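You operate a simulated robot arm through the tools that you are given. There is no shell and no other tool.

The job below is to be done with a simulated two-armed robot. You get a single attempt, and the scene is never put back.

TASK
Test both flushes on the clear cistern once each, the small one first.
Fine: water on before and off after; let it refill between the two.

It is judged by the outcome, as a careful person would: the job done as asked, and still so three seconds after it is handed in. It fails if anything else is knocked over, pushed out of place, dropped, spilled or broken.

THE ROBOT
Two 7-joint arms with fingered hands on one trunk that stands fixed in place. Base frame: the origin is at the foot of the trunk, x ahead of it, y to its left, z up. Lengths are in m, angles in degrees, forces in N, time in s.
The left shoulder is at [0.07, 0.157, 1.289], the right one opposite. With the tool pointing down near the work surface each hand reaches from about 0.1 to 0.84 m from the base axis, measured 20 degrees to its own side. Payload 5 kg a hand.
The tool frame of a hand sits at the grasp point between the pads (the TCP): z along the fingers, y along the line on which they close. The tips reach 0.031 m beyond it. The gripper opens to 0.156 m; its body begins 0.088 m behind the TCP. The gripper is a hand of 4 fingers: y runs from the thumb to the fingers, the wrist lies at [0, 0, -0.249] in the tool frame.
Orientation is told as [roll, pitch, yaw] about the base's x, y, z axes, in that order, counted from this pose: with the fingers straight down and closing along the base's y, the tool's x points along the base's -x, its y along +y and its z along -z.

THE INTERFACE
- The arms move only by the tool servo_tool. It takes "left_moves", "right_moves" or both (then of equal length, played together; a hand with none holds still); each is a list that holds one entry, the list of rows, each a list of 6 numbers: the shift along the tool's x, y, z in mm, then the turn, a rotation vector about the tool's x, y, z in degrees. In form: [[[x, y, z, wx, wy, wz], ...]]. A call has 1 to 20 rows; each row is the pose to reach, as a shift and turn from the pose commanded when the call began, along the tool's axes at that moment. Rows are played at 5 a second. More than 0.05 m and 8.6 degrees between two rows, and nothing of the call is played. A pose out of reach is approached as far as the arm can. The call stops where the force on the tool passes 80 N (or 10 N more than at its start, if that is more) or the arm is blocked; 0.2 s more then pass. In this call time passes only in rows, and 0.2 s behind the last. It gives the time, the measured TCP pose, the force on the tool (base axes), the opening and the grip force at its end, in the units of the frame above (readings bear some noise), with the torque about the TCP (base axes, N m) and any sound that the robot's microphone picked up.
- Cameras (640 x 400 px; columns grow to the right, rows downward): "scene" is now at [0.1114, -0.0695, 1.537]; the picture's right is [-0.74, -0.68, -0.00], its down [-0.34, 0.37, -0.86] and it looks along [0.58, -0.64, -0.50] (base axes); focal length 252 px, centre (320, 200). "left" rides on the left gripper at [-0.072, 0.002, -0.111] in its tool frame; the picture's right is [-0.02, -1.00, 0.00], its down [0.84, -0.02, -0.54] and it looks along [0.54, -0.01, 0.84] (tool axes); focal length 234 px, centre (320, 200). "right" rides on the right gripper at [0.072, 0.002, -0.111] in its tool frame; the picture's right is [-0.02, 1.00, 0.00], its down [-0.84, -0.02, -0.54] and it looks along [-0.54, -0.01, 0.84] (tool axes); focal length 234 px, centre (320, 200). There is no depth. A picture from a camera that has moved, and an enlarged one, comes with that camera's place and axes in the base frame and with its lens. The place of the scene camera against the robot may be out by one fixed shift of up to 0.012 m in any direction.
- grab_frame(camera): a new picture of that camera. No time passes.
- move_column(by): slides the trunk up (or, below 0, down) by that many m; the arms and the scene camera ride with it, the base frame stays. It gives what a move gives, with no picture.
- curl_fingers(finger1, finger2, finger3, thumb_bend, hand): sets how far each is bent, from 0 (flat) to 100 (curled in); at 30 the hand is open as for a grip, at 70 the pads meet at the TCP. One left out holds its place. A second passes; each finger stops where it meets its share of the squeeze, and holds until it gets a number again. It is the only way to open and close the hand. It gives what a move gives, with no picture; readings hold the bend of each and the force on the fingers (four entries, about 0 where the hand has none), thumb and palm.
- turn_head(pan, tilt): turns the head with the scene camera to pan (to the left, within 86 degrees either way) and tilt (down, from -29 to 69), counted from straight ahead of the robot. It gives what a move gives.
- enlarge(camera, box): a new picture of the part [left, top, right, bottom] of that camera's present view, enlarged. No time passes.
- close_job(): hands the job in; it is judged then, once.

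Places have to be worked out from the pictures, the camera data and where the tool is seen. Open the grippers and draw the arms clear of the work before you hand the job in, unless the task says otherwise.

The tools are called after "Request:" as name(argument=value, ...) on one line, values as JSON. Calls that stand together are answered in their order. servo_tool: Moves the arms, as the interface text tells. Its arguments: {"type":"object","properties":{"left_moves":{"type":"array","items":{"type":"array","items":{"type":"array","items":{"type":"number"}}}},"right_moves":{"type":"array","items":{"type":"array","items":{"type":"array","items":{"type":"number"}}}}},"required":[]} The other tools are called the same way: move_column (by) moves the trunk up or down; curl_fingers (finger1, finger2, finger3, thumb_bend, hand) moves the fingers one by one; turn_head (pan, tilt) turns the head that bears the scene camera; grab_frame (camera) takes a picture; enlarge (camera, box) takes an enlarged picture of a part of a camera's view; close_job () hands the job in.

At the start:

```text
time_s: 0.0
left_position: [0.6092, -0.0946, 1.2947]
left_tcp_rot: [0.0, 0.1, 0.0]
left_ft_force: [-0.2, -0.6, -0.1]
left_torque: [0.02, 0.02, -0.01]
left_grip_width: 0.156
left_gripper_force: 0.1
left_shape: jaw
left_bend: [30.0, 30.0, 30.0, 30.0]
left_finger forces: [0.0, 0.0, 0.0, 0.0, 0.0, 0.1]
right_position: [0.4711, -0.5624, 1.3858]
right_tcp_rot: [0.0, 0.0, 0.0]
right_ft_force: [-0.7, 0.4, 0.2]
right_torque: [0.01, -0.04, -0.02]
right_grip_width: 0.1561
right_gripper_force: 0.0
right_shape: jaw
right_bend: [30.0, 30.0, 30.0, 30.0]
right_finger forces: [0.1, 0.0, 0.1, 0.0, 0.0, 0.1]
trunk travel left (down, up): [-0.675, 0.265]
head pan, tilt (commanded): [-47.5, 30.2]
```

scene: 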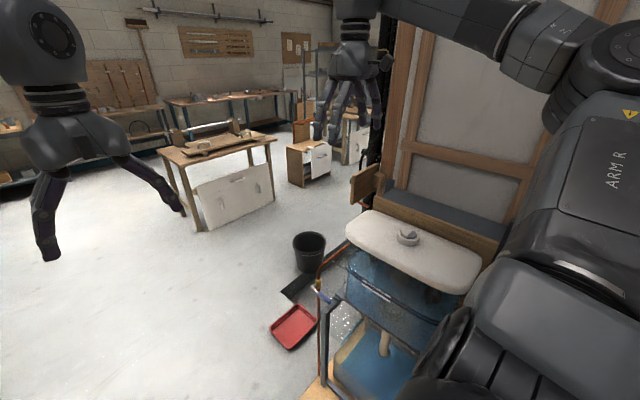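
right: 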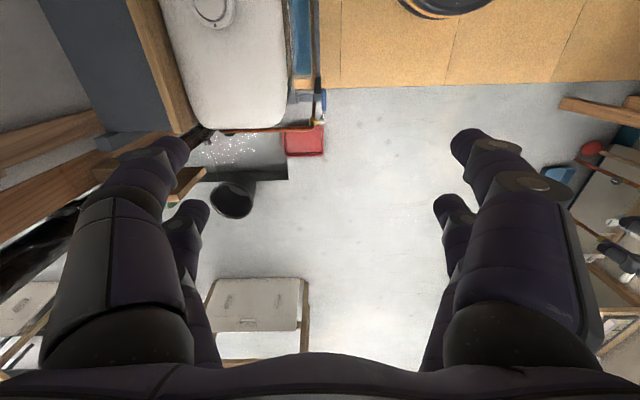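
left: 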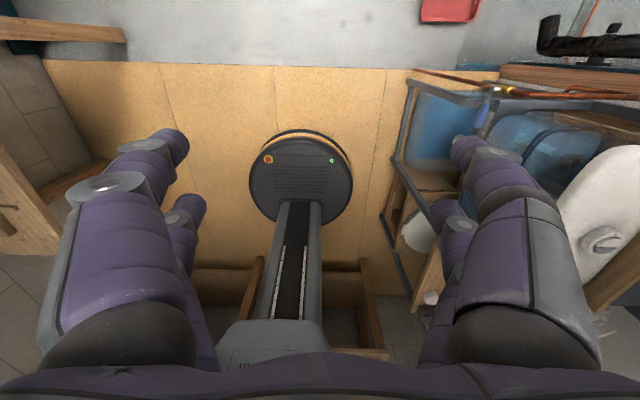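

I start by looking closer at the cistern, the button on its lid, and the copper pipe with what looks like a blue-handled valve.

Request:
enlarge(camera="scene", box=[300, 180, 500, 400])

Request:
enlarge(camera="left", box=[380, 40, 640, 300])

Request:
enlarge(camera="right", box=[150, 0, 350, 230])

```text
1.82 times, centred on (400, 290) of scene
camera zoom: at [0.1114, -0.0695, 1.537], right [-0.74, -0.68, 0.0], down [-0.34, 0.37, -0.86], along [0.58, -0.64, -0.5], focal length 459 px, centre (174, 36)
```

zoom: 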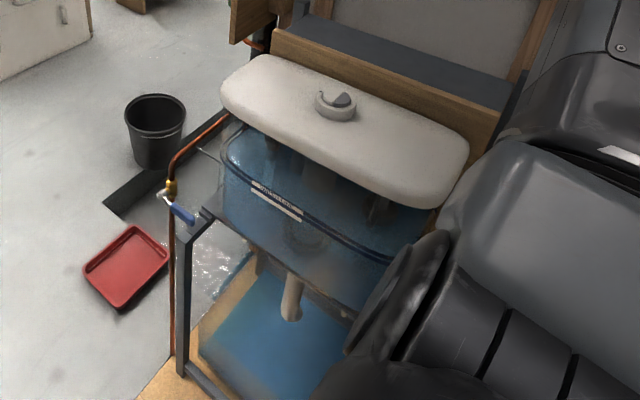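

```text
1.54 times, centred on (510, 170) of left
camera zoom: at [0.6811, -0.0941, 1.4055], right [0.02, -1.0, 0.0], down [-0.84, -0.02, 0.54], along [-0.54, -0.01, -0.84], focal length 360 px, centre (28, 246)
```

zoom: 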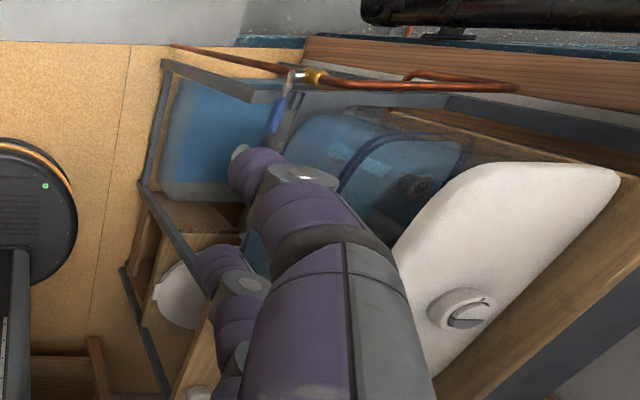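

```text
1.74 times, centred on (250, 115) of right
camera zoom: at [0.3985, -0.5613, 1.4983], right [0.02, 1.0, 0.0], down [0.84, -0.02, 0.54], along [0.54, -0.01, -0.84], focal length 407 px, centre (442, 348)
```

zoom: 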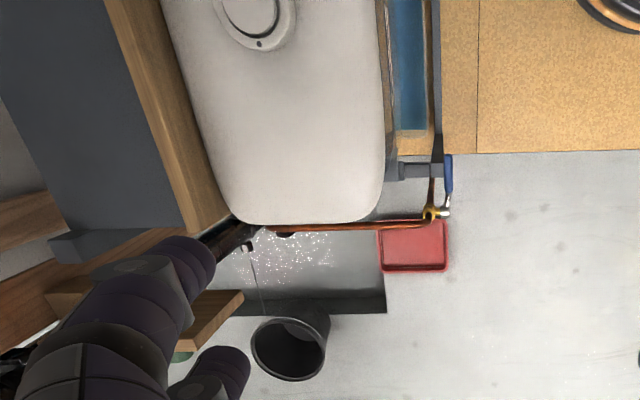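

From triangulating the pictures, the round button is near (0.33, -0.74, 1.02) and the blue-lever valve near (0.57, -0.57, 0.78). I'll bring the right hand high above the lid, well clear, to see the button closely.

Request:
servo_tool(right_moves=[[[40, -20, 0, 0, 0, 0], [80, -40, 10, 0, 0, 0], [120, -60, 20, 0, 0, 0], [160, -80, 35, 0, 0, 0], [190, -100, 50, 0, 0, 0], [220, -120, 65, 0, 0, 0]]])

Request:
grab_frame(camera="right")

Request:
grab_frame(camera="scene")

Request:
grab_frame(camera="left")

```text
time_s: 1.4
left_position: [0.608, -0.0959, 1.2956]
left_tcp_rot: [0.0, -0.1, -0.1]
left_ft_force: [-0.7, 0.3, 0.1]
left_torque: [0.02, 0.02, 0.05]
left_grip_width: 0.1561
left_gripper_force: 0.1
left_shape: jaw
left_bend: [30.0, 30.0, 30.0, 30.0]
left_finger forces: [0.0, 0.0, 0.0, 0.0, 0.0, 0.1]
right_position: [0.2489, -0.6837, 1.32]
right_tcp_rot: [0.1, 0.1, -0.1]
right_ft_force: [0.6, -1.4, -0.4]
right_torque: [0.01, -0.04, 0.0]
right_grip_width: 0.1557
right_gripper_force: 0.0
right_shape: jaw
right_bend: [30.0, 30.0, 30.0, 30.0]
right_finger forces: [0.0, 0.1, 0.1, 0.0, 0.0, 0.0]
trunk travel left (down, up): [-0.675, 0.265]
head pan, tilt (commanded): [-47.5, 30.2]
```

```text
taken
camera right: at [0.1769, -0.6826, 1.4327], right [0.02, 1.0, 0.0], down [0.84, -0.02, 0.55], along [0.55, -0.01, -0.84], focal length 234 px, centre (320, 200)
```

right: 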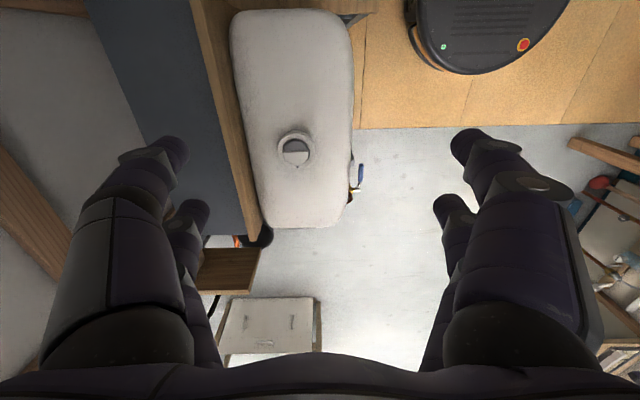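

```text
taken
camera scene: at [0.1102, -0.0697, 1.5371], right [-0.74, -0.68, 0.0], down [-0.34, 0.37, -0.86], along [0.58, -0.64, -0.5], focal length 252 px, centre (320, 200)
```

scene: 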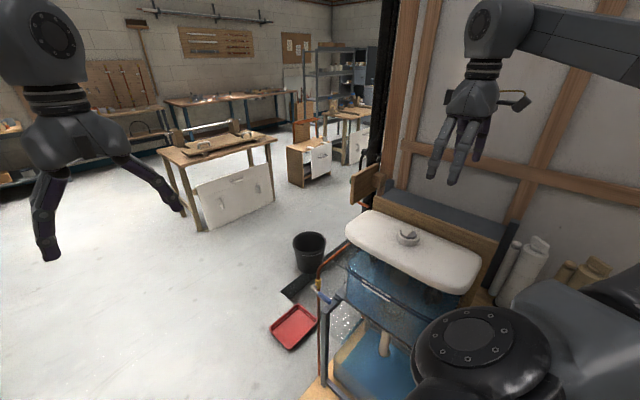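

```text
taken
camera left: at [0.68, -0.0941, 1.4061], right [0.02, -1.0, 0.0], down [-0.84, -0.02, 0.54], along [-0.54, -0.01, -0.84], focal length 234 px, centre (320, 200)
```

left: 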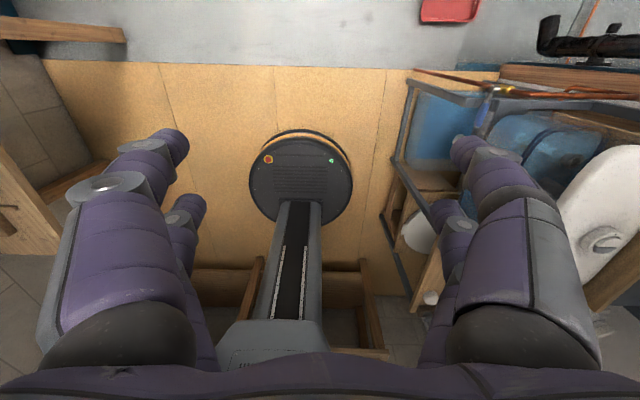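

The lid and button are now in clear view of the right camera. I enlarge the button and the valve from all cameras.

Request:
enlarge(camera="right", box=[264, 125, 328, 175])

Request:
enlarge(camera="scene", box=[368, 210, 448, 260])

Request:
enlarge(camera="scene", box=[280, 240, 400, 400])

Request:
enlarge(camera="left", box=[400, 60, 520, 160])

```text
8.00 times, centred on (296, 150) of right
camera zoom: at [0.1769, -0.6826, 1.4327], right [0.02, 1.0, 0.0], down [0.84, -0.02, 0.55], along [0.55, -0.01, -0.84], focal length 1873 px, centre (512, 600)
```

zoom: 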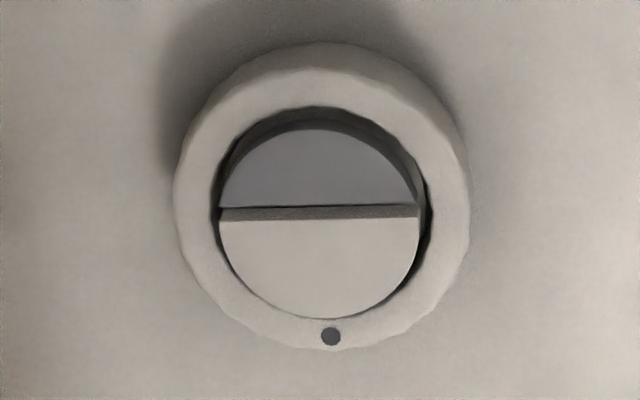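

```text
8.00 times, centred on (408, 235) of scene
camera zoom: at [0.1102, -0.0697, 1.5371], right [-0.74, -0.68, 0.0], down [-0.34, 0.37, -0.86], along [0.58, -0.64, -0.5], focal length 2018 px, centre (-384, -80)
```

zoom: 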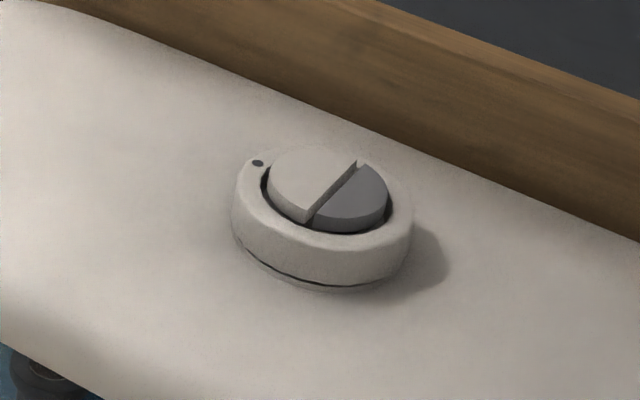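

```text
2.50 times, centred on (340, 320) of scene
camera zoom: at [0.1102, -0.0697, 1.5371], right [-0.74, -0.68, 0.0], down [-0.34, 0.37, -0.86], along [0.58, -0.64, -0.5], focal length 630 px, centre (270, -100)
```

zoom: 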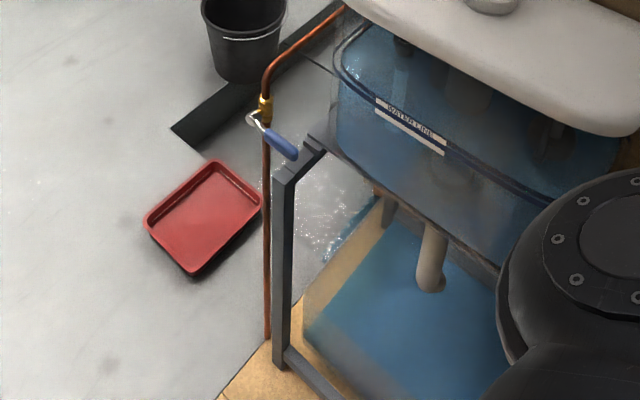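

```text
4.00 times, centred on (460, 110) of left
camera zoom: at [0.68, -0.0941, 1.4061], right [0.02, -1.0, 0.0], down [-0.84, -0.02, 0.54], along [-0.54, -0.01, -0.84], focal length 937 px, centre (-240, 560)
```

zoom: 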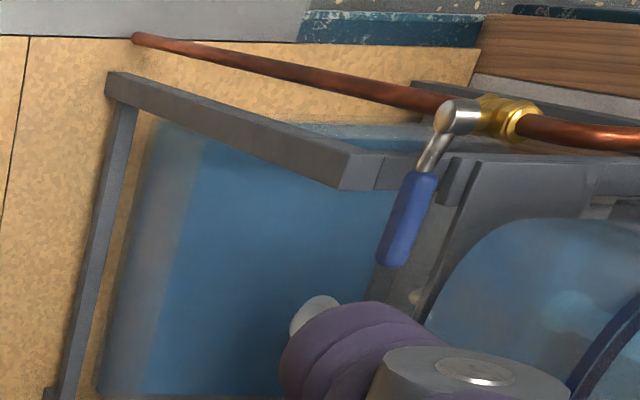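

The button is split: a raised light half on the far (+x) side with a dot on the ring beside it, and a lower dark-grey half toward the robot. I'll look from directly above to compare sizes and find any markings.

Request:
servo_tool(right_moves=[[[-30, -10, 26, 0, 0, 0], [-60, -20, 52, 0, 0, 0], [-90, -31, 78, 0, 0, 0], [-120, -41, 104, 0, 0, 0], [-155, -51, 125, 0, 0, 0]]])

Request:
grab_frame(camera="right")

Request:
grab_frame(camera="scene")

```text
time_s: 2.6
left_position: [0.6115, -0.0969, 1.2938]
left_tcp_rot: [0.1, 0.1, 0.0]
left_ft_force: [0.5, -0.3, -0.8]
left_torque: [0.06, 0.03, -0.01]
left_grip_width: 0.156
left_gripper_force: 0.2
left_shape: jaw
left_bend: [30.0, 30.0, 30.0, 30.0]
left_finger forces: [0.0, 0.0, 0.1, 0.0, 0.0, 0.0]
right_position: [0.4067, -0.7383, 1.1939]
right_tcp_rot: [0.1, 0.2, -0.1]
right_ft_force: [0.3, -1.0, 0.6]
right_torque: [0.0, 0.03, -0.01]
right_grip_width: 0.1556
right_gripper_force: 0.0
right_shape: jaw
right_bend: [30.0, 30.0, 30.0, 30.0]
right_finger forces: [0.0, 0.0, 0.0, 0.0, 0.1, 0.0]
trunk travel left (down, up): [-0.675, 0.265]
head pan, tilt (commanded): [-47.5, 30.2]
```

```text
taken
camera right: at [0.3353, -0.7352, 1.3067], right [0.03, 1.0, 0.0], down [0.84, -0.02, 0.54], along [0.54, -0.01, -0.84], focal length 234 px, centre (320, 200)
```

right: 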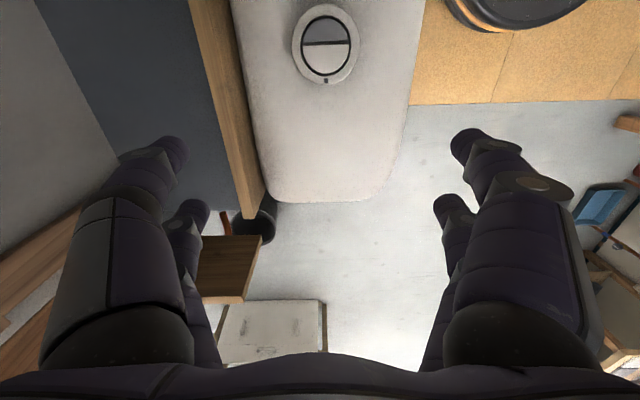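

```text
taken
camera scene: at [0.1141, -0.0711, 1.5367], right [-0.74, -0.68, 0.0], down [-0.34, 0.37, -0.86], along [0.58, -0.64, -0.5], focal length 252 px, centre (320, 200)
```

scene: 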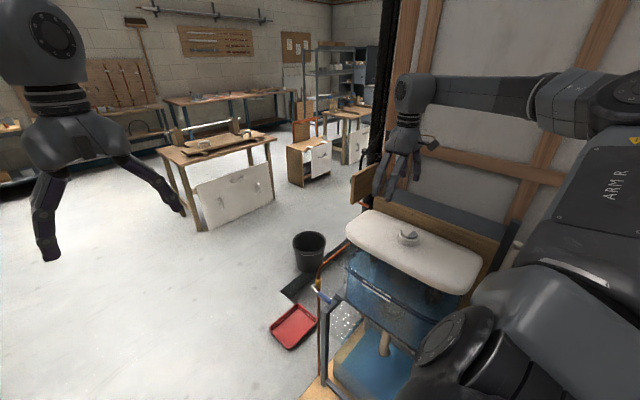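

The hand is near above the lid; I enlarge the button straight from above.

Request:
enlarge(camera="right", box=[277, 0, 373, 90])

Request:
enlarge(camera="right", box=[180, 0, 440, 250])

Request:
enlarge(camera="scene", box=[340, 240, 480, 350])

```text
4.44 times, centred on (325, 45) of right
camera zoom: at [0.3353, -0.7352, 1.3067], right [0.03, 1.0, 0.0], down [0.84, -0.02, 0.54], along [0.54, -0.01, -0.84], focal length 1041 px, centre (298, 889)
```

zoom: 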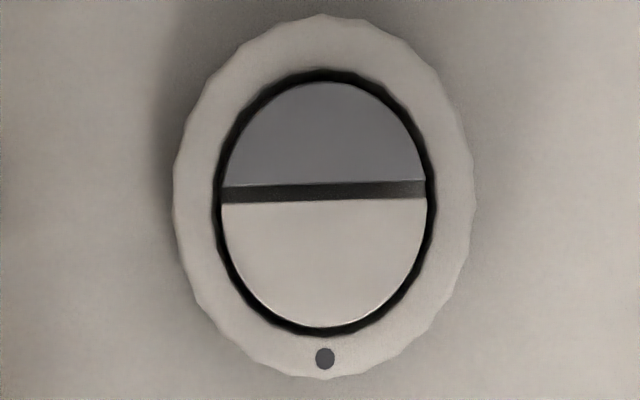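

```text
1.60 times, centred on (310, 125) of right
camera zoom: at [0.3353, -0.7352, 1.3067], right [0.03, 1.0, 0.0], down [0.84, -0.02, 0.54], along [0.54, -0.01, -0.84], focal length 375 px, centre (336, 320)
```

zoom: 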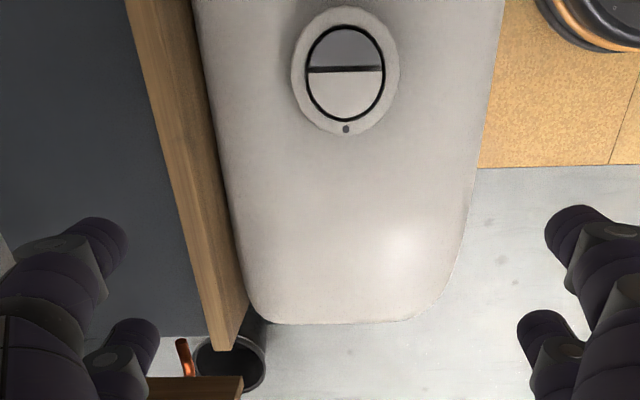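

```text
3.64 times, centred on (410, 295) of scene
camera zoom: at [0.1141, -0.0711, 1.5367], right [-0.74, -0.68, 0.0], down [-0.34, 0.37, -0.86], along [0.58, -0.64, -0.5], focal length 917 px, centre (-7, -146)
```

zoom: 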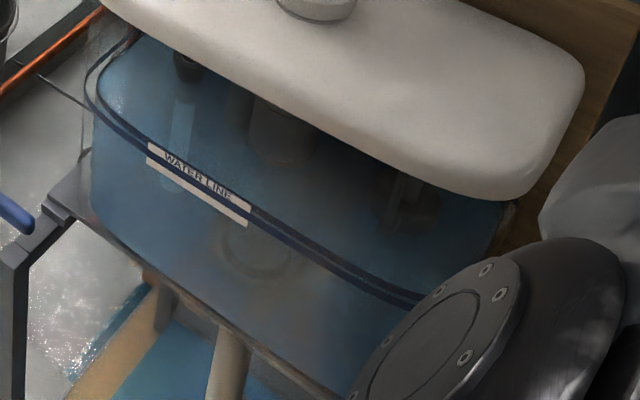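

From above the dark-grey piece is clearly the smaller segment (about 17 mm deep versus about 24 mm for the light one), so it looks like the small flush. I'll look around for any legend or label confirming this before touching anything.

Request:
turn_head(pan=-70, tilt=35)

Request:
grab_frame(camera="scene")

```text
time_s: 3.5
left_position: [0.6098, -0.0948, 1.2961]
left_tcp_rot: [0.0, -0.1, 0.0]
left_ft_force: [-0.5, 0.4, 0.0]
left_torque: [0.02, -0.03, -0.02]
left_grip_width: 0.1559
left_gripper_force: 0.0
left_shape: jaw
left_bend: [30.0, 30.0, 30.0, 30.0]
left_finger forces: [0.0, 0.1, 0.0, 0.0, 0.0, 0.1]
right_position: [0.4043, -0.7349, 1.1971]
right_tcp_rot: [0.0, 0.0, 0.0]
right_ft_force: [-0.3, 0.6, 0.2]
right_torque: [0.03, -0.02, 0.02]
right_grip_width: 0.156
right_gripper_force: 0.0
right_shape: jaw
right_bend: [30.0, 30.0, 30.0, 30.0]
right_finger forces: [0.0, 0.0, 0.0, 0.1, 0.1, 0.1]
trunk travel left (down, up): [-0.675, 0.265]
head pan, tilt (commanded): [-70.0, 35.0]
```

```text
taken
camera scene: at [0.0797, -0.0852, 1.5296], right [-0.94, -0.34, 0.0], down [-0.2, 0.54, -0.82], along [0.28, -0.77, -0.57], focal length 252 px, centre (320, 200)
```

scene: 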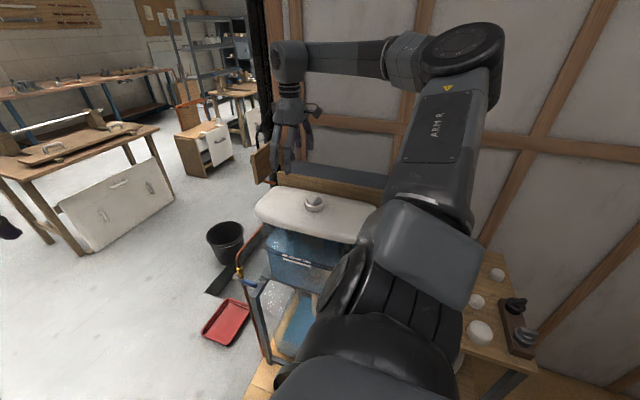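

The right arm hides part of the cistern from the head, so I'll bring the left hand round with its camera turned toward the cistern front and valve, staying well clear of the frame.

Request:
servo_tool(left_moves=[[[10, -9, 15, 0, 0, -8.2], [20, -18, 30, 0, 0, -16.4], [30, -27, 45, 0, 0, -24.6], [40, -36, 60, 0, 0, -32.8], [50, -45, 75, 0, 0, -41], [60, -54, 90, 0, 0, -49.2], [70, -63, 105, 0, 0, -57.4], [80, -72, 120, 0, 0, -65.6], [90, -81, 135, 0, 0, -73.8], [100, -90, 150, 0, 0, -82], [100, -100, 165, 0, 0, -90]]])

Request:
grab_frame(camera="left")

Request:
grab_frame(camera="scene")

```text
time_s: 5.9
left_position: [0.5103, -0.1948, 1.128]
left_tcp_rot: [0.0, -0.1, 90.1]
left_ft_force: [0.5, -0.2, -0.2]
left_torque: [0.0, -0.01, 0.02]
left_grip_width: 0.1556
left_gripper_force: 0.0
left_shape: jaw
left_bend: [30.0, 30.0, 30.0, 30.0]
left_finger forces: [0.1, 0.1, 0.0, 0.0, 0.0, 0.1]
right_position: [0.4071, -0.7369, 1.1966]
right_tcp_rot: [-0.1, 0.0, 0.0]
right_ft_force: [-0.3, 0.4, 0.0]
right_torque: [0.02, 0.02, 0.0]
right_grip_width: 0.1561
right_gripper_force: 0.1
right_shape: jaw
right_bend: [30.0, 30.0, 30.0, 30.0]
right_finger forces: [0.0, 0.1, 0.1, 0.0, 0.0, 0.0]
trunk travel left (down, up): [-0.675, 0.265]
head pan, tilt (commanded): [-70.0, 35.0]
```

```text
taken
camera left: at [0.5075, -0.124, 1.2392], right [1.0, 0.03, 0.0], down [0.02, -0.84, 0.54], along [0.01, -0.54, -0.84], focal length 234 px, centre (320, 200)
```

left: 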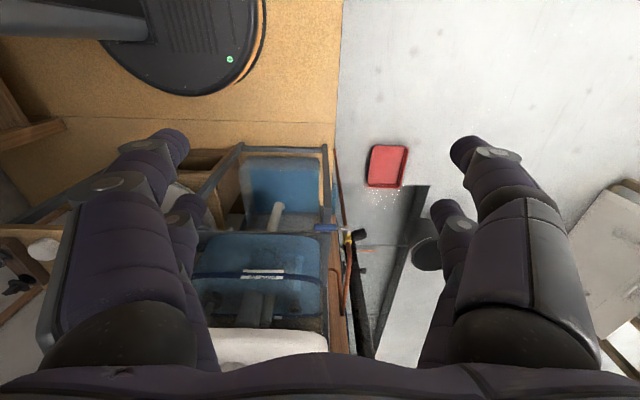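

```text
taken
camera scene: at [0.0808, -0.0865, 1.5294], right [-0.94, -0.34, 0.0], down [-0.2, 0.54, -0.82], along [0.28, -0.77, -0.57], focal length 252 px, centre (320, 200)
```

scene: 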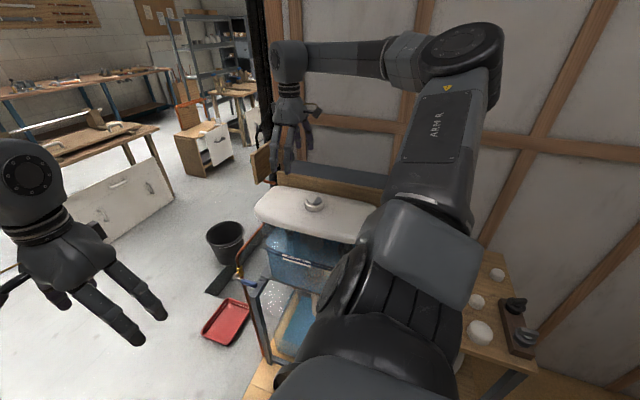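

Left camera now faces the cistern (upside down). I enlarge the valve and the cistern front.

Request:
enlarge(camera="left", box=[180, 130, 400, 270])

Request:
enlarge(camera="left", box=[300, 200, 390, 260])

Request:
enlarge(camera="left", box=[180, 220, 360, 370])

```text
2.86 times, centred on (290, 200) of left
camera zoom: at [0.5075, -0.124, 1.2392], right [1.0, 0.03, 0.0], down [0.02, -0.84, 0.54], along [0.01, -0.54, -0.84], focal length 669 px, centre (406, 200)
```

zoom: 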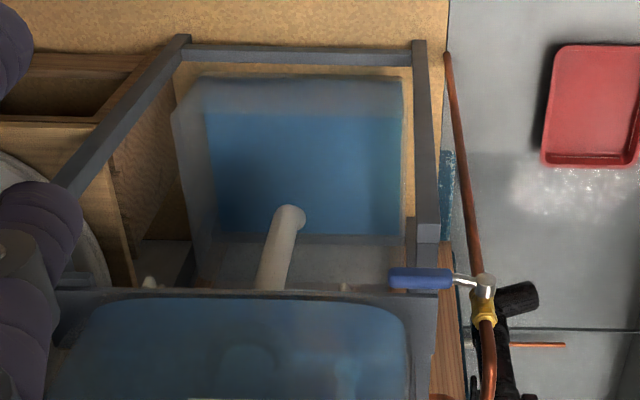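

```text
6.67 times, centred on (345, 230) of left
camera zoom: at [0.5075, -0.124, 1.2392], right [1.0, 0.03, 0.0], down [0.02, -0.84, 0.54], along [0.01, -0.54, -0.84], focal length 1561 px, centre (153, 0)
```

zoom: 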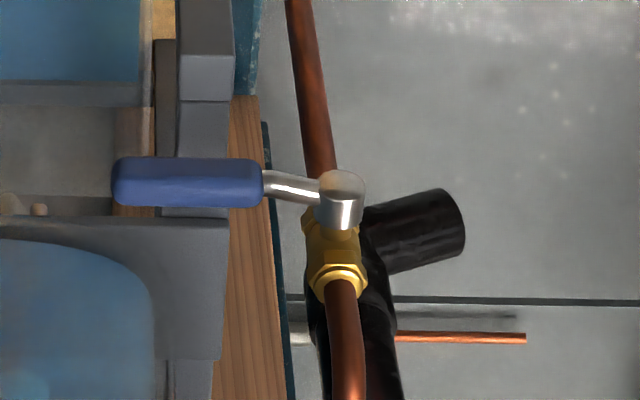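

```text
2.67 times, centred on (270, 295) of left
camera zoom: at [0.5075, -0.124, 1.2392], right [1.0, 0.03, 0.0], down [0.02, -0.84, 0.54], along [0.01, -0.54, -0.84], focal length 624 px, centre (453, -53)
```

zoom: 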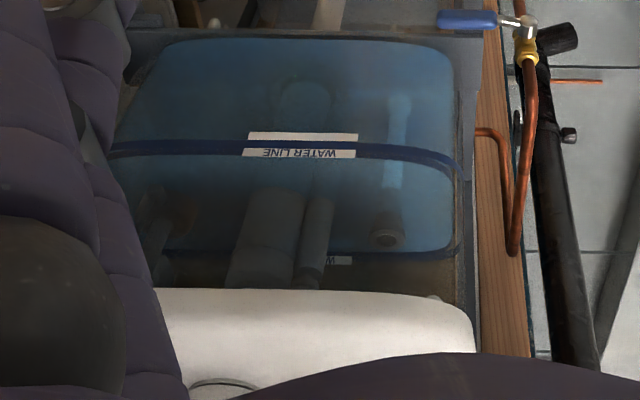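

The lever is horizontal, square to the vertical copper pipe, so the water is off now; the water level seems to sit at the WATER LINE. I zoom in on the labels and fittings to look for any legend about the flush halves or the valve.

Request:
enlarge(camera="left", box=[235, 255, 305, 295])

Request:
enlarge(camera="left", box=[310, 215, 380, 260])

Request:
enlarge(camera="scene", box=[230, 170, 400, 300])

Request:
enlarge(camera="scene", box=[130, 0, 200, 50])

Request:
enlarge(camera="scene", box=[440, 240, 560, 370])

```text
9.14 times, centred on (270, 275) of left
camera zoom: at [0.5075, -0.124, 1.2392], right [1.0, 0.03, 0.0], down [0.02, -0.84, 0.54], along [0.01, -0.54, -0.84], focal length 2141 px, centre (777, -486)
```

zoom: 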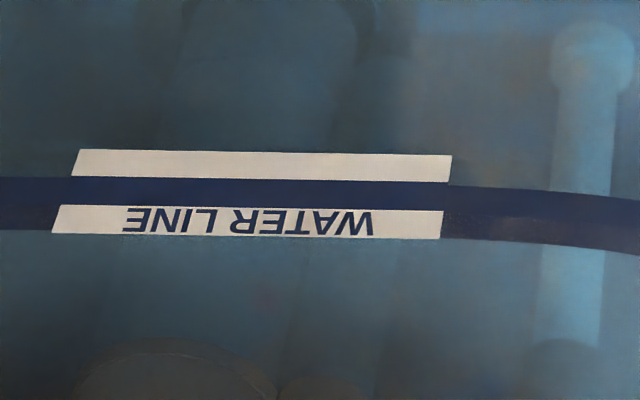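

```text
8.89 times, centred on (345, 238) of left
camera zoom: at [0.5075, -0.124, 1.2392], right [1.0, 0.03, 0.0], down [0.02, -0.84, 0.54], along [0.01, -0.54, -0.84], focal length 2082 px, centre (98, -133)
```

zoom: 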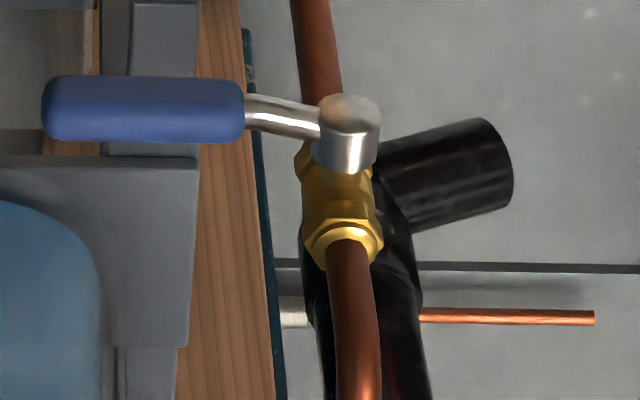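

```text
3.08 times, centred on (315, 235) of scene
camera zoom: at [0.0808, -0.0865, 1.5294], right [-0.94, -0.34, 0.0], down [-0.2, 0.54, -0.82], along [0.28, -0.77, -0.57], focal length 776 px, centre (335, 92)
```

zoom: 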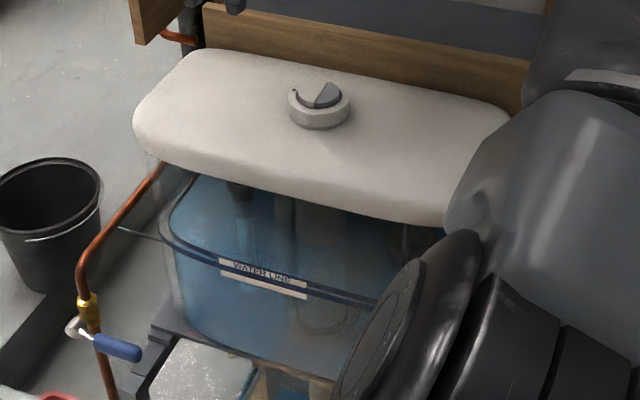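

```text
8.00 times, centred on (165, 25) of scene
camera zoom: at [0.0808, -0.0865, 1.5294], right [-0.94, -0.34, 0.0], down [-0.2, 0.54, -0.82], along [0.28, -0.77, -0.57], focal length 2018 px, centre (1560, 1600)
```

zoom: 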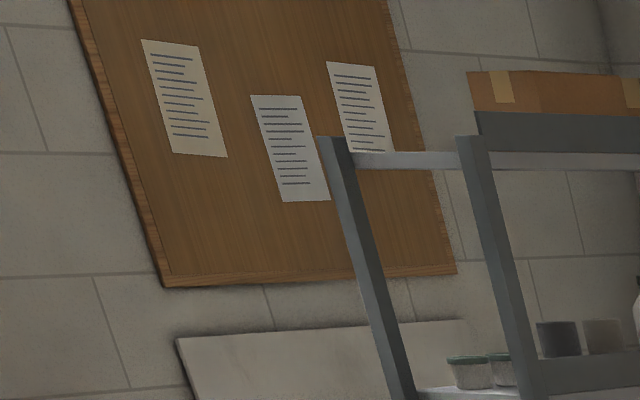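

```text
3.08 times, centred on (500, 305) of scene
camera zoom: at [0.0808, -0.0865, 1.5294], right [-0.94, -0.34, 0.0], down [-0.2, 0.54, -0.82], along [0.28, -0.77, -0.57], focal length 776 px, centre (-234, -123)
```

zoom: 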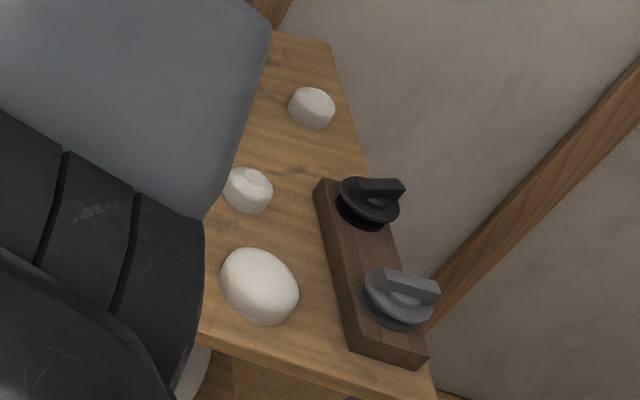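

No legend anywhere; only a size difference (dark segment is smaller, light one bigger). I'll bring the left camera down level with the tank to look inside at the mechanism, the water level and the valve before acting.

Request:
servo_tool(left_moves=[[[13, 11, 33, 0, 7.2, 0], [26, 22, 66, 0, 14.4, 0], [39, 33, 99, 0, 21.6, 0], [52, 44, 132, 0, 28.8, 0], [65, 55, 165, 0, 36, 0], [78, 66, 198, 0, 43.2, 0], [91, 77, 231, 0, 50.4, 0], [100, 88, 264, 0, 57.3, 0]]])

Request:
grab_frame(camera="left")

```text
time_s: 7.7
left_position: [0.4199, -0.2955, 0.8666]
left_tcp_rot: [-0.2, 57.4, 89.7]
left_ft_force: [1.3, 0.0, 0.4]
left_torque: [0.05, 0.01, -0.02]
left_grip_width: 0.1562
left_gripper_force: 0.0
left_shape: jaw
left_bend: [30.0, 30.0, 30.0, 30.0]
left_finger forces: [0.1, 0.0, 0.0, 0.0, 0.0, 0.0]
right_position: [0.4055, -0.7343, 1.196]
right_tcp_rot: [0.0, 0.0, 0.0]
right_ft_force: [-0.8, -0.1, 0.0]
right_torque: [0.01, 0.0, 0.01]
right_grip_width: 0.1558
right_gripper_force: 0.1
right_shape: jaw
right_bend: [30.0, 30.0, 30.0, 30.0]
right_finger forces: [0.1, 0.0, 0.0, 0.1, 0.1, 0.0]
trunk travel left (down, up): [-0.675, 0.265]
head pan, tilt (commanded): [-70.0, 35.0]
```

```text
taken
camera left: at [0.4182, -0.1632, 0.8646], right [1.0, 0.01, -0.02], down [0.02, 0.01, 1.0], along [0.01, -1.0, 0.01], focal length 234 px, centre (320, 200)
```

left: 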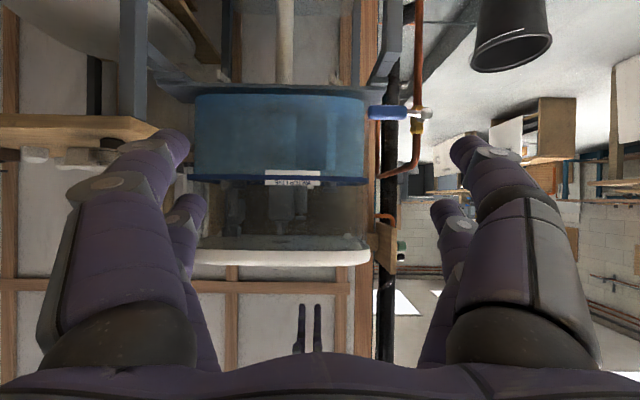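

The view from the front (upside down) shows water exactly up to the line. I enlarge the inside of the tank, the lid and the valve.

Request:
enlarge(camera="left", box=[180, 70, 380, 270])

Request:
enlarge(camera="left", box=[350, 80, 450, 250])

Request:
enlarge(camera="left", box=[210, 170, 340, 260])

```text
2.00 times, centred on (280, 170) of left
camera zoom: at [0.4182, -0.1632, 0.8646], right [1.0, 0.01, -0.02], down [0.02, 0.01, 1.0], along [0.01, -1.0, 0.01], focal length 468 px, centre (400, 260)
```

zoom: 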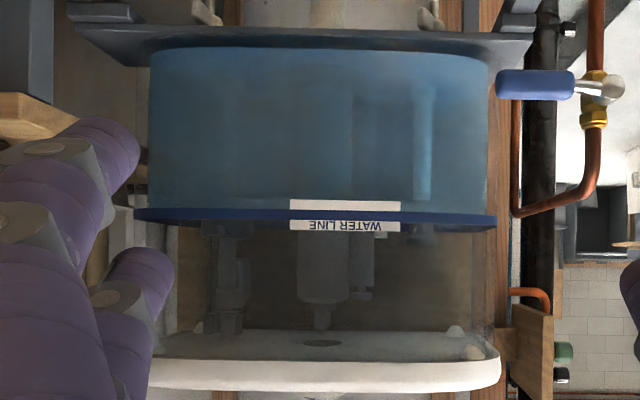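

```text
2.35 times, centred on (400, 165) of left
camera zoom: at [0.4182, -0.1632, 0.8646], right [1.0, 0.01, -0.02], down [0.02, 0.01, 1.0], along [0.01, -1.0, 0.01], focal length 551 px, centre (132, 282)
```

zoom: 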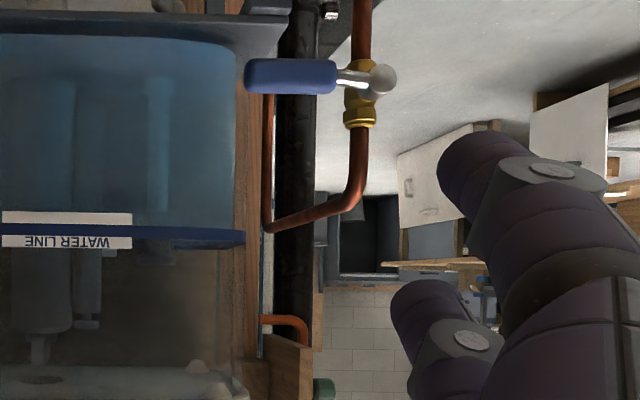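

```text
4.44 times, centred on (275, 215) of left
camera zoom: at [0.4182, -0.1632, 0.8646], right [1.0, 0.01, -0.02], down [0.02, 0.01, 1.0], along [0.01, -1.0, 0.01], focal length 1041 px, centre (520, 133)
```

zoom: 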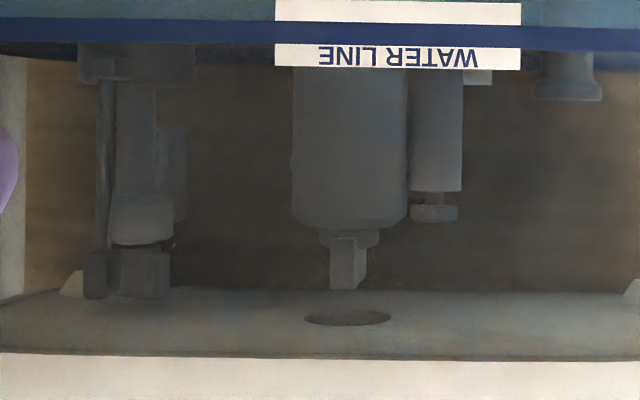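

The tank is full to the line and there are no more markings; the lever knob is at about (0.598, -0.559, 0.718) with the blue grip spanning x 0.50–0.565 at z 0.72. I'll pull the left hand back out of the way and bring the right hand away from the lid toward the front.

Request:
servo_tool(left_moves=[[[7, -13, -40, 0, -5.73, 0], [15, -26, -80, 0, -11.5, 0], [22, -39, -121, 0, -17.2, 0], [29, -52, -161, 0, -22.9, 0], [37, -65, -202, 0, -28.7, 0], [44, -78, -242, 0, -34.4, 0], [51, -91, -282, 0, -40.1, 0], [58, -104, -322, 0, -45.8, 0], [66, -117, -363, 0, -51.6, 0], [73, -130, -403, 0, -57.3, 0]]], right_moves=[[[0, 10, -20, 0, 0, 0], [0, 30, -40, 0, 0, 0], [-5, 60, -60, 0, 0, 0], [-10, 95, -75, 0, 0, 0], [-20, 130, -80, 0, 0, 0], [-25, 165, -80, 0, 0, 0], [-30, 200, -80, 0, 0, 0], [-40, 235, -80, 0, 0, 0], [-45, 270, -80, 0, 0, 0], [-50, 300, -80, 0, 0, 0]]])

Request:
turn_head(pan=-50, tilt=38)

Request:
grab_frame(camera="scene")

Request:
grab_frame(camera="left")

```text
time_s: 9.9
left_position: [0.5533, 0.0079, 1.1442]
left_tcp_rot: [0.0, -0.1, 90.0]
left_ft_force: [0.1, -0.7, -0.1]
left_torque: [-0.02, 0.02, 0.0]
left_grip_width: 0.1559
left_gripper_force: 0.0
left_shape: jaw
left_bend: [30.0, 30.0, 30.0, 30.0]
left_finger forces: [0.0, 0.0, 0.0, 0.0, 0.0, 0.0]
right_position: [0.456, -0.4362, 1.278]
right_tcp_rot: [0.0, 0.1, 0.0]
right_ft_force: [0.5, 0.5, -0.2]
right_torque: [0.02, 0.05, 0.02]
right_grip_width: 0.1561
right_gripper_force: 0.0
right_shape: jaw
right_bend: [30.0, 30.0, 30.0, 30.0]
right_finger forces: [0.0, 0.1, 0.1, 0.0, 0.0, 0.0]
trunk travel left (down, up): [-0.675, 0.265]
head pan, tilt (commanded): [-70.0, 35.0]
```

```text
time_s: 10.7
left_position: [0.552, 0.0063, 1.1427]
left_tcp_rot: [0.0, 0.0, 90.0]
left_ft_force: [0.2, 0.5, -0.4]
left_torque: [0.02, -0.02, -0.02]
left_grip_width: 0.1555
left_gripper_force: 0.1
left_shape: jaw
left_bend: [30.0, 30.0, 30.0, 30.0]
left_finger forces: [0.0, 0.0, 0.0, 0.0, 0.1, 0.0]
right_position: [0.4564, -0.4374, 1.2766]
right_tcp_rot: [0.0, 0.0, 0.0]
right_ft_force: [0.0, -0.4, -0.2]
right_torque: [0.0, 0.0, -0.02]
right_grip_width: 0.1559
right_gripper_force: 0.1
right_shape: jaw
right_bend: [30.0, 30.0, 30.0, 30.0]
right_finger forces: [0.0, 0.0, 0.0, 0.0, 0.0, 0.0]
trunk travel left (down, up): [-0.675, 0.265]
head pan, tilt (commanded): [-50.0, 38.0]
```

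```text
taken
camera scene: at [0.1056, -0.0693, 1.5249], right [-0.77, -0.64, 0.0], down [-0.4, 0.47, -0.79], along [0.51, -0.6, -0.62], focal length 252 px, centre (320, 200)
```

scene: 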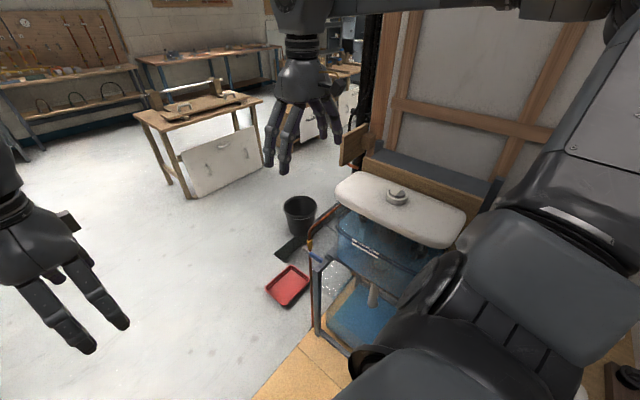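

```text
taken
camera left: at [0.5506, 0.0778, 1.2539], right [1.0, 0.02, 0.0], down [0.02, -0.84, 0.54], along [0.01, -0.54, -0.84], focal length 234 px, centre (320, 200)
```

left: 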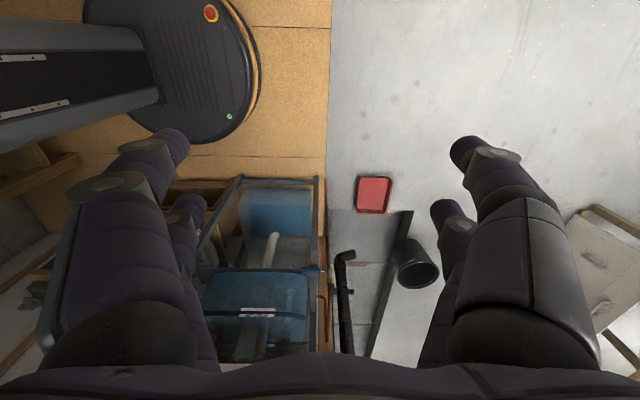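

The right hand is in front of the cistern. I'll draw the left hand further left, then lower the trunk 0.2 m so the right arm can reach the valve comfortably with the hand horizontal.

Request:
servo_tool(left_moves=[[[-40, 5, -10, 0, 0, 0], [-80, 10, -20, 0, 0, 0], [-120, 15, -30, 0, 0, 0], [-160, 20, -40, 0, 0, 0], [-200, 25, -50, 0, 0, 0], [-240, 30, -60, 0, 0, 0], [-280, 35, -70, 0, 0, 0], [-320, 40, -80, 0, 0, 0]]])

Request:
move_column(by=-0.2)

Request:
grab_frame(camera="scene")

Request:
grab_frame(camera="right")

```text
time_s: 12.5
left_position: [0.5105, 0.3268, 1.2256]
left_tcp_rot: [0.0, 0.1, 89.9]
left_ft_force: [0.0, 0.4, 1.2]
left_torque: [-0.02, 0.01, -0.03]
left_grip_width: 0.1558
left_gripper_force: 0.1
left_shape: jaw
left_bend: [30.0, 30.0, 30.0, 30.0]
left_finger forces: [0.1, 0.1, 0.1, 0.0, 0.0, 0.0]
right_position: [0.4548, -0.4364, 1.279]
right_tcp_rot: [-0.1, -0.1, 0.1]
right_ft_force: [0.4, 0.5, -0.5]
right_torque: [-0.01, 0.0, -0.04]
right_grip_width: 0.1561
right_gripper_force: 0.1
right_shape: jaw
right_bend: [30.0, 30.0, 30.0, 30.0]
right_finger forces: [0.0, 0.1, 0.0, 0.0, 0.0, 0.0]
trunk travel left (down, up): [-0.675, 0.265]
head pan, tilt (commanded): [-50.0, 38.0]
```

```text
time_s: 14.7
left_position: [0.5127, 0.3249, 1.0258]
left_tcp_rot: [-0.1, 0.0, 90.0]
left_ft_force: [-0.2, 0.7, 0.2]
left_torque: [0.04, -0.01, 0.0]
left_grip_width: 0.1556
left_gripper_force: 0.1
left_shape: jaw
left_bend: [30.0, 30.0, 30.0, 30.0]
left_finger forces: [0.0, 0.0, 0.0, 0.0, 0.0, 0.0]
right_position: [0.4556, -0.4368, 1.0777]
right_tcp_rot: [-0.1, -0.1, 0.1]
right_ft_force: [0.0, 0.2, -0.3]
right_torque: [-0.02, 0.01, 0.0]
right_grip_width: 0.1558
right_gripper_force: 0.1
right_shape: jaw
right_bend: [30.0, 30.0, 30.0, 30.0]
right_finger forces: [0.0, 0.1, 0.0, 0.1, 0.1, 0.1]
trunk travel left (down, up): [-0.475, 0.465]
head pan, tilt (commanded): [-50.0, 38.0]
```

```text
taken
camera scene: at [0.1055, -0.0686, 1.325], right [-0.77, -0.64, 0.0], down [-0.4, 0.47, -0.79], along [0.51, -0.6, -0.62], focal length 252 px, centre (320, 200)
```

scene: 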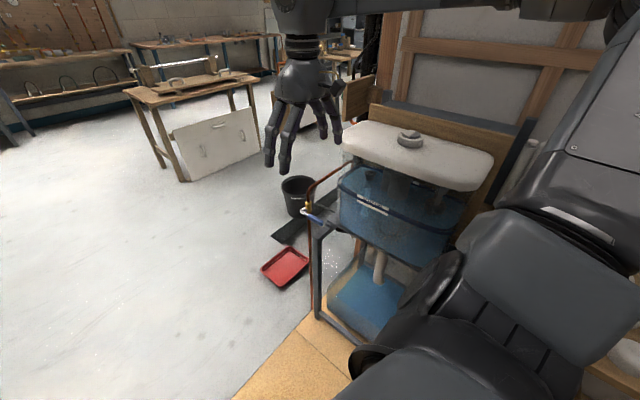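

```text
taken
camera right: at [0.3833, -0.4343, 1.1891], right [0.02, 1.0, 0.0], down [0.84, -0.02, 0.54], along [0.54, -0.01, -0.84], focal length 234 px, centre (320, 200)
```

right: 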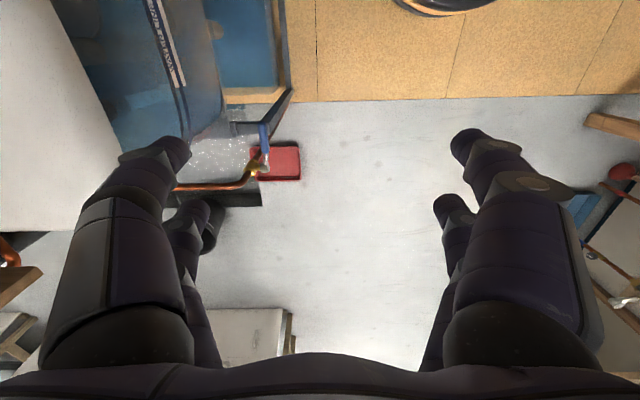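

Before using the hand I want to know which digit is which, so I curl finger1 alone and look through the right camera.

Request:
curl_fingers(hand="right", finger1=90)

Request:
grab_frame(camera="right")

Request:
enlarge(camera="scene", box=[240, 30, 370, 190])

```text
time_s: 15.7
left_position: [0.5126, 0.3247, 1.0244]
left_tcp_rot: [-0.1, 0.1, 90.1]
left_ft_force: [-0.1, 0.0, 0.0]
left_torque: [0.02, -0.01, -0.02]
left_grip_width: 0.1562
left_gripper_force: 0.1
left_shape: jaw
left_bend: [30.0, 30.0, 30.0, 30.0]
left_finger forces: [0.1, 0.0, 0.0, 0.1, 0.0, 0.0]
right_position: [0.4563, -0.4366, 1.0762]
right_tcp_rot: [0.0, 0.0, 0.0]
right_ft_force: [-0.1, -0.1, 0.4]
right_torque: [0.05, 0.01, -0.01]
right_grip_width: 0.0602
right_gripper_force: 0.0
right_shape: fingers
right_bend: [90.0, 30.0, 30.0, 30.0]
right_finger forces: [0.0, 0.0, 0.1, 0.0, 0.0, 0.0]
trunk travel left (down, up): [-0.475, 0.465]
head pan, tilt (commanded): [-50.0, 38.0]
```

```text
taken
camera right: at [0.3834, -0.4343, 1.1889], right [0.02, 1.0, 0.0], down [0.84, -0.02, 0.54], along [0.54, -0.01, -0.84], focal length 234 px, centre (320, 200)
```

right: 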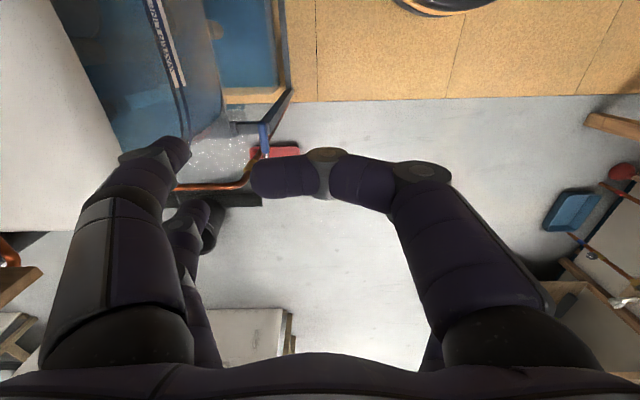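

```text
2.50 times, centred on (305, 110) of scene
camera zoom: at [0.1056, -0.0687, 1.3249], right [-0.77, -0.64, 0.0], down [-0.4, 0.47, -0.79], along [0.51, -0.6, -0.62], focal length 630 px, centre (358, 425)
```

zoom: 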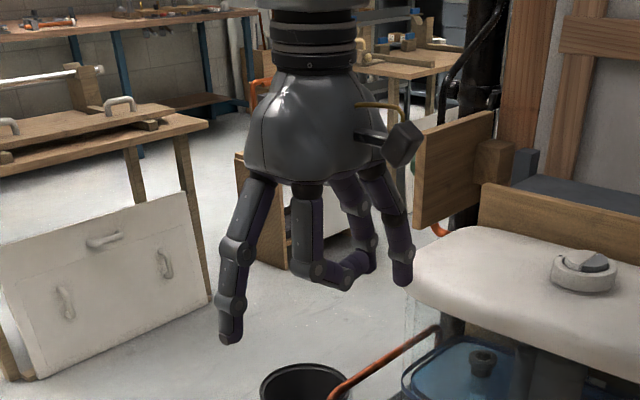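

Finger1 is the digit on the +y side nearest the camera. I check finger2 and the thumb as well.

Request:
curl_fingers(hand="right", finger1=30, finger2=90, finger3=60)

Request:
grab_frame(camera="right")

Request:
enlarge(camera="scene", box=[240, 30, 370, 190])

```text
time_s: 16.7
left_position: [0.512, 0.325, 1.0257]
left_tcp_rot: [0.0, 0.0, 90.0]
left_ft_force: [-0.3, -0.2, -0.6]
left_torque: [0.05, -0.03, -0.03]
left_grip_width: 0.1558
left_gripper_force: 0.1
left_shape: jaw
left_bend: [30.0, 30.0, 30.0, 30.0]
left_finger forces: [0.1, 0.0, 0.1, 0.0, 0.1, 0.0]
right_position: [0.4563, -0.4368, 1.0773]
right_tcp_rot: [0.0, 0.0, 0.0]
right_ft_force: [0.0, -0.2, -0.4]
right_torque: [-0.04, 0.02, -0.02]
right_grip_width: 0.1599
right_gripper_force: 0.0
right_shape: fingers
right_bend: [30.0, 90.0, 60.0, 30.0]
right_finger forces: [0.0, 0.0, 0.0, 0.0, 0.0, 0.1]
trunk travel left (down, up): [-0.475, 0.465]
head pan, tilt (commanded): [-50.0, 38.0]
```

```text
taken
camera right: at [0.3834, -0.4344, 1.1889], right [0.02, 1.0, 0.0], down [0.84, -0.02, 0.54], along [0.54, -0.01, -0.84], focal length 234 px, centre (320, 200)
```

right: 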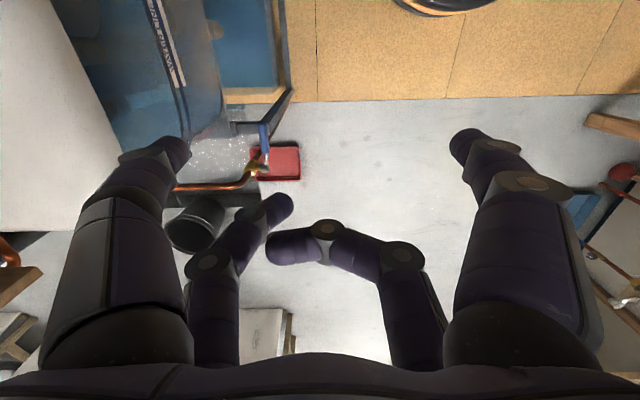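

```text
2.50 times, centred on (305, 110) of scene
camera zoom: at [0.1056, -0.0687, 1.3249], right [-0.77, -0.64, 0.0], down [-0.4, 0.47, -0.79], along [0.51, -0.6, -0.62], focal length 630 px, centre (358, 425)
```

zoom: 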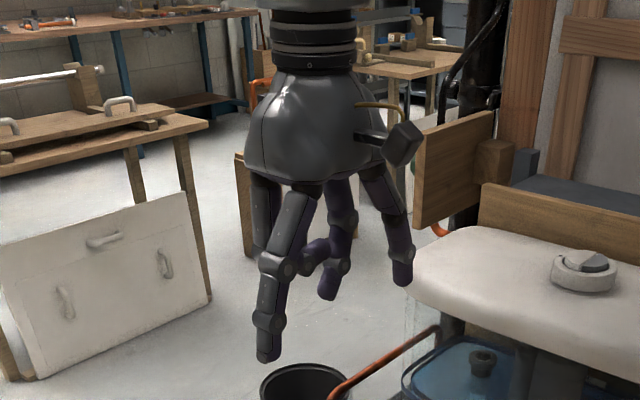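

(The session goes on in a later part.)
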